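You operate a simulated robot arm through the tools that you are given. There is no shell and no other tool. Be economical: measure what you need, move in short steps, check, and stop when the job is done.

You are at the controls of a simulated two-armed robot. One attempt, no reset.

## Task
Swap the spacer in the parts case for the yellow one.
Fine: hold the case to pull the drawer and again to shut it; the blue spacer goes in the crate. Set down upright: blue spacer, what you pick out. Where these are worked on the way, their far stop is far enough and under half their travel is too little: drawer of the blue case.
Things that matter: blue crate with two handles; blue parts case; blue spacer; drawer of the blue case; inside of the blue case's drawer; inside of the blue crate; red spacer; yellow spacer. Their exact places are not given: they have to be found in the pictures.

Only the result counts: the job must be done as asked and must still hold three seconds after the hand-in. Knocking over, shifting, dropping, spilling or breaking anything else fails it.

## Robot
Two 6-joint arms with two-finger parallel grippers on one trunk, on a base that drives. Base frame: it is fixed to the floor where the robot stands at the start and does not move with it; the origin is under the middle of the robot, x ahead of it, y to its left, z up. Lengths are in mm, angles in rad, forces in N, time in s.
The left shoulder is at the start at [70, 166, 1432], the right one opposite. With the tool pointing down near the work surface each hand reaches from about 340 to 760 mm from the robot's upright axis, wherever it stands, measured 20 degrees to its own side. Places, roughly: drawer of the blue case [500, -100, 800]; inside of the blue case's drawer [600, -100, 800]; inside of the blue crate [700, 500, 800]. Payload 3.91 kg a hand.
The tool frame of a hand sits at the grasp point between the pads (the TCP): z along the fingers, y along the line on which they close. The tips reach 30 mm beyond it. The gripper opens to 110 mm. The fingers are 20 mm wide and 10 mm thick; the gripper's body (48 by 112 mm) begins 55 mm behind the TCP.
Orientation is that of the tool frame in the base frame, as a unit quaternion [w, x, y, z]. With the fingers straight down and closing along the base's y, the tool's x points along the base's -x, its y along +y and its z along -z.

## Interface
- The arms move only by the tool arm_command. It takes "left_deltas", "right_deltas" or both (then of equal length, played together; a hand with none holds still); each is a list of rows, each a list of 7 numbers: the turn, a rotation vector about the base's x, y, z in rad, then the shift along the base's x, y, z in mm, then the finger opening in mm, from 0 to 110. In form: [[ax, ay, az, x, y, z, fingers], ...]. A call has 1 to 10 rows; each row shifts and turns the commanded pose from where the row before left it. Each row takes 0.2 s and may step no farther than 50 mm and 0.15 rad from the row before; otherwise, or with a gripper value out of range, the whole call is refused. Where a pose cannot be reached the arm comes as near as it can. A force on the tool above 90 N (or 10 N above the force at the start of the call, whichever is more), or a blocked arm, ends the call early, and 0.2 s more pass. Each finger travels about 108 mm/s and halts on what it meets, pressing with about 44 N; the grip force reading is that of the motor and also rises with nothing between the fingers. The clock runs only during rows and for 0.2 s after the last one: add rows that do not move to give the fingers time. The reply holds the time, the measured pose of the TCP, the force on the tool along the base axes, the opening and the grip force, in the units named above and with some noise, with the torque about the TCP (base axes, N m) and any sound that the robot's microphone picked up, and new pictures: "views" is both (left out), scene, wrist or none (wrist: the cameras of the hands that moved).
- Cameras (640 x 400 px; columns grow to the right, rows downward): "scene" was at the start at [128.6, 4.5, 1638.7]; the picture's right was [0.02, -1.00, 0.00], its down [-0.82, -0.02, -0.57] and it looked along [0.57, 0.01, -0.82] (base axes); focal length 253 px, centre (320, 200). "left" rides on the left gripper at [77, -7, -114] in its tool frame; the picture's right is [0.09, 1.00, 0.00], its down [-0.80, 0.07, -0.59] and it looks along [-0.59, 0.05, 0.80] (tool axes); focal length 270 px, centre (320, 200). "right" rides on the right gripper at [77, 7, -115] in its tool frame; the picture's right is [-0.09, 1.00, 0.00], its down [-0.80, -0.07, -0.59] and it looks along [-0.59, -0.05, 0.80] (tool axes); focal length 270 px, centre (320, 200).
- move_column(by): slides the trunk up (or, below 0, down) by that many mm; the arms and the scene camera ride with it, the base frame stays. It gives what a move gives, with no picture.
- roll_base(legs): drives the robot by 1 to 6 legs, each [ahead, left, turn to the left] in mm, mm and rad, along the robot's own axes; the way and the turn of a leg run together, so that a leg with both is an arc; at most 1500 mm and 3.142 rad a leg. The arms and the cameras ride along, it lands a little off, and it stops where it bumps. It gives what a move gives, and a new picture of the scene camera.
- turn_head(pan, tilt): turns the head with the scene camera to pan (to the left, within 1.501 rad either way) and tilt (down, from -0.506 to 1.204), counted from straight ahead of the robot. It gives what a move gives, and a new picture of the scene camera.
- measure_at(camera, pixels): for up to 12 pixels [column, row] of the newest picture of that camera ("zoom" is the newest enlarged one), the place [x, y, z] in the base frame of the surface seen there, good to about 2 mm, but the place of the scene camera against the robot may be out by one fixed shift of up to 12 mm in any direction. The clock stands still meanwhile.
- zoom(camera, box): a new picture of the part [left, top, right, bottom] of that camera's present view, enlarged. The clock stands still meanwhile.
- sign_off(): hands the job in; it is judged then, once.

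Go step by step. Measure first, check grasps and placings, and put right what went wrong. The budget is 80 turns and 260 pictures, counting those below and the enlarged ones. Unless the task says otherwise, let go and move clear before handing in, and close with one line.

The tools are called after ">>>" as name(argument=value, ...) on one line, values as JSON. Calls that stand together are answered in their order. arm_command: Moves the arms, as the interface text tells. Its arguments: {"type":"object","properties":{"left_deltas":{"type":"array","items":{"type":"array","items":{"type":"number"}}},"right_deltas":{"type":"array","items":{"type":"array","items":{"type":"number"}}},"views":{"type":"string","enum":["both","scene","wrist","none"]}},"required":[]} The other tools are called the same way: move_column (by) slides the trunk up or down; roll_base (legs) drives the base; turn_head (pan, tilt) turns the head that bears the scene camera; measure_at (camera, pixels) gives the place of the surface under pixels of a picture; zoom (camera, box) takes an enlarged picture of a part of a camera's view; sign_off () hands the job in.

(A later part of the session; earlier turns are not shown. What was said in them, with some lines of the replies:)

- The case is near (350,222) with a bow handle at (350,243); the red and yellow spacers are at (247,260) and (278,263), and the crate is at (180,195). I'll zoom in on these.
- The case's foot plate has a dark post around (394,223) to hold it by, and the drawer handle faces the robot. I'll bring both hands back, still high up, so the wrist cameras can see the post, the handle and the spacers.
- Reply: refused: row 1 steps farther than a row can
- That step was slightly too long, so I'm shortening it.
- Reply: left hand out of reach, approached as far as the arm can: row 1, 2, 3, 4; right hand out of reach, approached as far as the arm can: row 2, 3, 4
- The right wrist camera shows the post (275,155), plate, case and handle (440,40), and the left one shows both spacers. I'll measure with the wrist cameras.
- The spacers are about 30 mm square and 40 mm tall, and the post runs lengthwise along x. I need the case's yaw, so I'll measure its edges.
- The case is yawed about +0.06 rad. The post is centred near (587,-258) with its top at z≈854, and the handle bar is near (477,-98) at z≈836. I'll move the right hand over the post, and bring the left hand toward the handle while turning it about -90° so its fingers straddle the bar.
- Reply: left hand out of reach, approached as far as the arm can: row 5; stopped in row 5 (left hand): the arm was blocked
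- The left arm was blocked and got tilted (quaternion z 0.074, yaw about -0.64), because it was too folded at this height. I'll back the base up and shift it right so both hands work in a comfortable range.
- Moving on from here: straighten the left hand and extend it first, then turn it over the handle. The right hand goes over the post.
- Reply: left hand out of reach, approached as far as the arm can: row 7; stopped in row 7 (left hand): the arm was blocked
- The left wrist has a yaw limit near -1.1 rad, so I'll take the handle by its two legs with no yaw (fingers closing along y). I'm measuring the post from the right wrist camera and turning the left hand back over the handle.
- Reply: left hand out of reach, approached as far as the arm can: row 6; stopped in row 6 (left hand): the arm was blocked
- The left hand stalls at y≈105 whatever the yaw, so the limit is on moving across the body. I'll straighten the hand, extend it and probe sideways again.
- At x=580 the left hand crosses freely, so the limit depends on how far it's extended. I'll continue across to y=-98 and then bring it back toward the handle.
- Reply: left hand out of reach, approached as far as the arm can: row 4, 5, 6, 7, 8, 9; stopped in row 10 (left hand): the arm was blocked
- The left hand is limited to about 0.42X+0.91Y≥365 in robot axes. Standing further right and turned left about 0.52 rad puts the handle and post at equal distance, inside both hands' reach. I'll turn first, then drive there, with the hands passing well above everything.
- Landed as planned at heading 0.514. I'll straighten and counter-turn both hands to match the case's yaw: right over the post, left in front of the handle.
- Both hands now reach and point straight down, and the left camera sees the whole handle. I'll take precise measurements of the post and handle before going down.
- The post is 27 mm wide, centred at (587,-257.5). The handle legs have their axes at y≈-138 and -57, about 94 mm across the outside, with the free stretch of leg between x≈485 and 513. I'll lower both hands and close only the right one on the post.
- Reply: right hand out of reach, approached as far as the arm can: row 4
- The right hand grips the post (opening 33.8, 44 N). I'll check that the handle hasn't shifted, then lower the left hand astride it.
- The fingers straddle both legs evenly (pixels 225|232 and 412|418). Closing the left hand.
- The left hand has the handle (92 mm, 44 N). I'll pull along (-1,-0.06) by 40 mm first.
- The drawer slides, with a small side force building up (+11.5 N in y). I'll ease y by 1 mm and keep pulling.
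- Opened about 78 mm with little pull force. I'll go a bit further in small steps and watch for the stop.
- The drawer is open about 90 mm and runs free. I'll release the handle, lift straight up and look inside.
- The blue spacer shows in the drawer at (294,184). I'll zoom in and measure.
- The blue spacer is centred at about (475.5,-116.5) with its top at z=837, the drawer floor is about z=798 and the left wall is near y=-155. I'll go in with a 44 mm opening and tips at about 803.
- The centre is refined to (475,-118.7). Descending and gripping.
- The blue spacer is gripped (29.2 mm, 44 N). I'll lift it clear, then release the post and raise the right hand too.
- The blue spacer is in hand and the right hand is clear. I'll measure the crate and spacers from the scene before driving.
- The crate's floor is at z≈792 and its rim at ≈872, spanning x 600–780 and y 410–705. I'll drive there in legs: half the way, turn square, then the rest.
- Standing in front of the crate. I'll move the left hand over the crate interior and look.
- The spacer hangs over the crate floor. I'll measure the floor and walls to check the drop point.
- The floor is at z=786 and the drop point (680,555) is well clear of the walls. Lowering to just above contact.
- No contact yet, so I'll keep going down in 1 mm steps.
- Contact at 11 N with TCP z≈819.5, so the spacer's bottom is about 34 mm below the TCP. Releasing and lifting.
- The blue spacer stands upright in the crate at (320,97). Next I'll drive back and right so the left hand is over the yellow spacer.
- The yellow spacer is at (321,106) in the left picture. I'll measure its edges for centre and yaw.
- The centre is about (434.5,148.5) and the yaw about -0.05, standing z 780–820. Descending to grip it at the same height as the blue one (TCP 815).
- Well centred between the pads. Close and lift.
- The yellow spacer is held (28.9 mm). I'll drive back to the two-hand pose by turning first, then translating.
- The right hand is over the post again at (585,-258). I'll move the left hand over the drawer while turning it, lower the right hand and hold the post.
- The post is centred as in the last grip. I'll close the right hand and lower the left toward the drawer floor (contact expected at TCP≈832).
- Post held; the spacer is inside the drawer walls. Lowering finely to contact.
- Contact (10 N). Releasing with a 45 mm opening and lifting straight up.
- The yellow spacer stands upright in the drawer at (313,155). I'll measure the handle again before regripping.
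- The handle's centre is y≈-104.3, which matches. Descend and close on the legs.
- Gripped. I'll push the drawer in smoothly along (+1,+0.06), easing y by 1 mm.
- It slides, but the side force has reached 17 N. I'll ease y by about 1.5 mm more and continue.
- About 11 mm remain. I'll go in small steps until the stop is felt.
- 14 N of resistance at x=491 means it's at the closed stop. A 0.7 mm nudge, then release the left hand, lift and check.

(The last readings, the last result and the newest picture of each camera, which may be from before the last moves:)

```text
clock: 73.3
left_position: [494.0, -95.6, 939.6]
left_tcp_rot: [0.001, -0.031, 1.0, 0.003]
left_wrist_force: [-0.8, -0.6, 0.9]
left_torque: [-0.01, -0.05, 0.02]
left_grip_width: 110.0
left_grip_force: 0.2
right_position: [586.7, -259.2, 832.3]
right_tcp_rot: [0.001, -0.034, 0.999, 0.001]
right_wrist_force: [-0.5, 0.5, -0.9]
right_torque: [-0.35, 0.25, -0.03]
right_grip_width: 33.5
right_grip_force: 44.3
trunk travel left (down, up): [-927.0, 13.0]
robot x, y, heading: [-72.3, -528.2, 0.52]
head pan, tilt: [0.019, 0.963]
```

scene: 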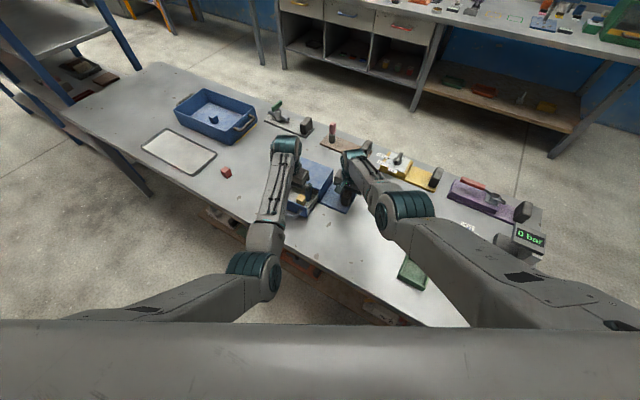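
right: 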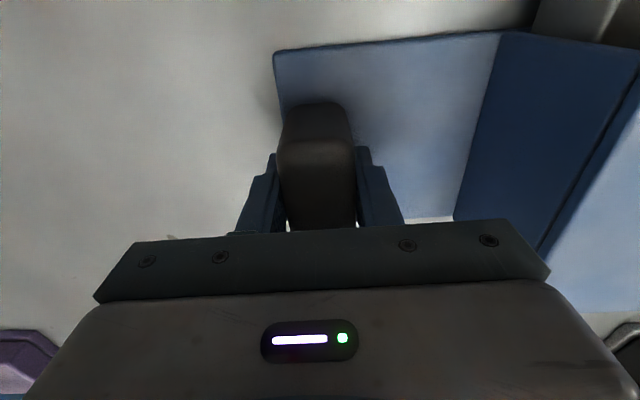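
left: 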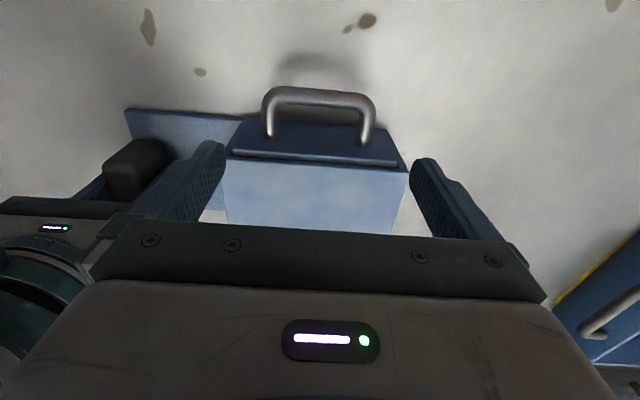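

>>> zoom(camera="left", box=[210, 75, 430, 212])

>>> measure_at(camera="left", pixels=[[318, 91], [268, 115], [369, 120], [230, 162], [402, 171]])

>>> arm_command(right_deltas=[[0, 0, 0, 0, 0, 0, 50], [0, 0, 0, 0, 0, 0, 70], [0, 0, 0, 0, 0, 0, 70], [0, 0, 0, 0, 0, 25, 70], [0, 0, 0, 0, 0, 30, 70], [0, 0, 0, 0, 0, 30, 70], [0, 0, 0, 0, 0, 30, 70], [0, 0, 0, 0, 0, 0, 70]], views="both")

```text
2.91 times, centred on (320, 144) of left
```

zoom: 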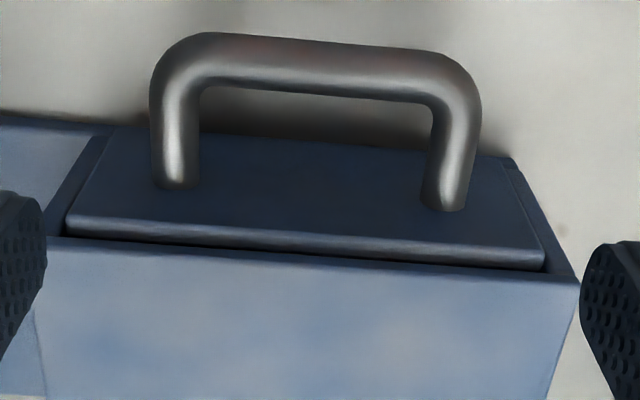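

```text
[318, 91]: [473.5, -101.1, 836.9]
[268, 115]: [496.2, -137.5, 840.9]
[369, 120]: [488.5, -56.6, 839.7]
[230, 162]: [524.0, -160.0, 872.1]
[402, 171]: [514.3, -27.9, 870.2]
```

```text
clock: 75.1
left_position: [493.8, -94.5, 939.4]
left_tcp_rot: [0.001, -0.031, 1.0, 0.001]
left_wrist_force: [-0.5, 0.0, 0.6]
left_torque: [0.0, 0.0, 0.03]
left_grip_width: 110.0
left_grip_force: 0.0
right_position: [588.1, -259.9, 948.2]
right_tcp_rot: [-0.001, -0.034, 0.999, 0.001]
right_wrist_force: [0.1, -1.0, -0.4]
right_torque: [0.02, 0.01, 0.03]
right_grip_width: 69.8
right_grip_force: 0.1
trunk travel left (down, up): [-927.0, 13.0]
robot x, y, heading: [-76.2, -524.7, 0.52]
head pan, tilt: [0.019, 0.963]
```

scene: 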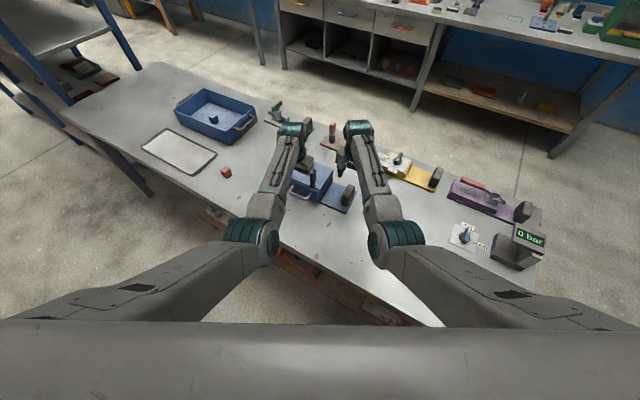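
right: 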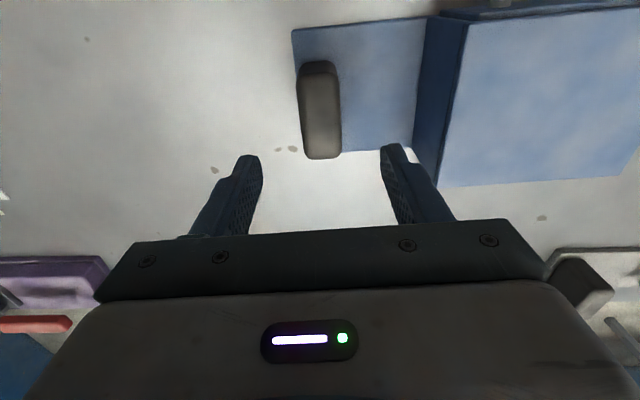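

The drawer looks as it did when shut (bar at x≈473.5, originally 475) and the case hasn't shifted noticeably. One last look at the crate.

>>> zoom(camera="scene", box=[165, 80, 265, 145])

```text
6.15 times, centred on (215, 112) of scene
```

zoom: 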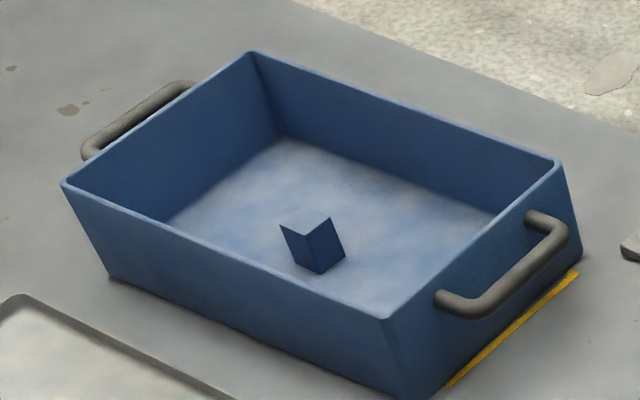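

The blue spacer stands upright in the crate, the yellow one is in the shut drawer, and both hands are clear. Handing in.

>>> sign_off()

```text
The job is handed in.
```

The swap is done: the yellow spacer is upright in the closed drawer of the blue case, the blue spacer is upright in the crate, and I handed the job in with both hands clear.
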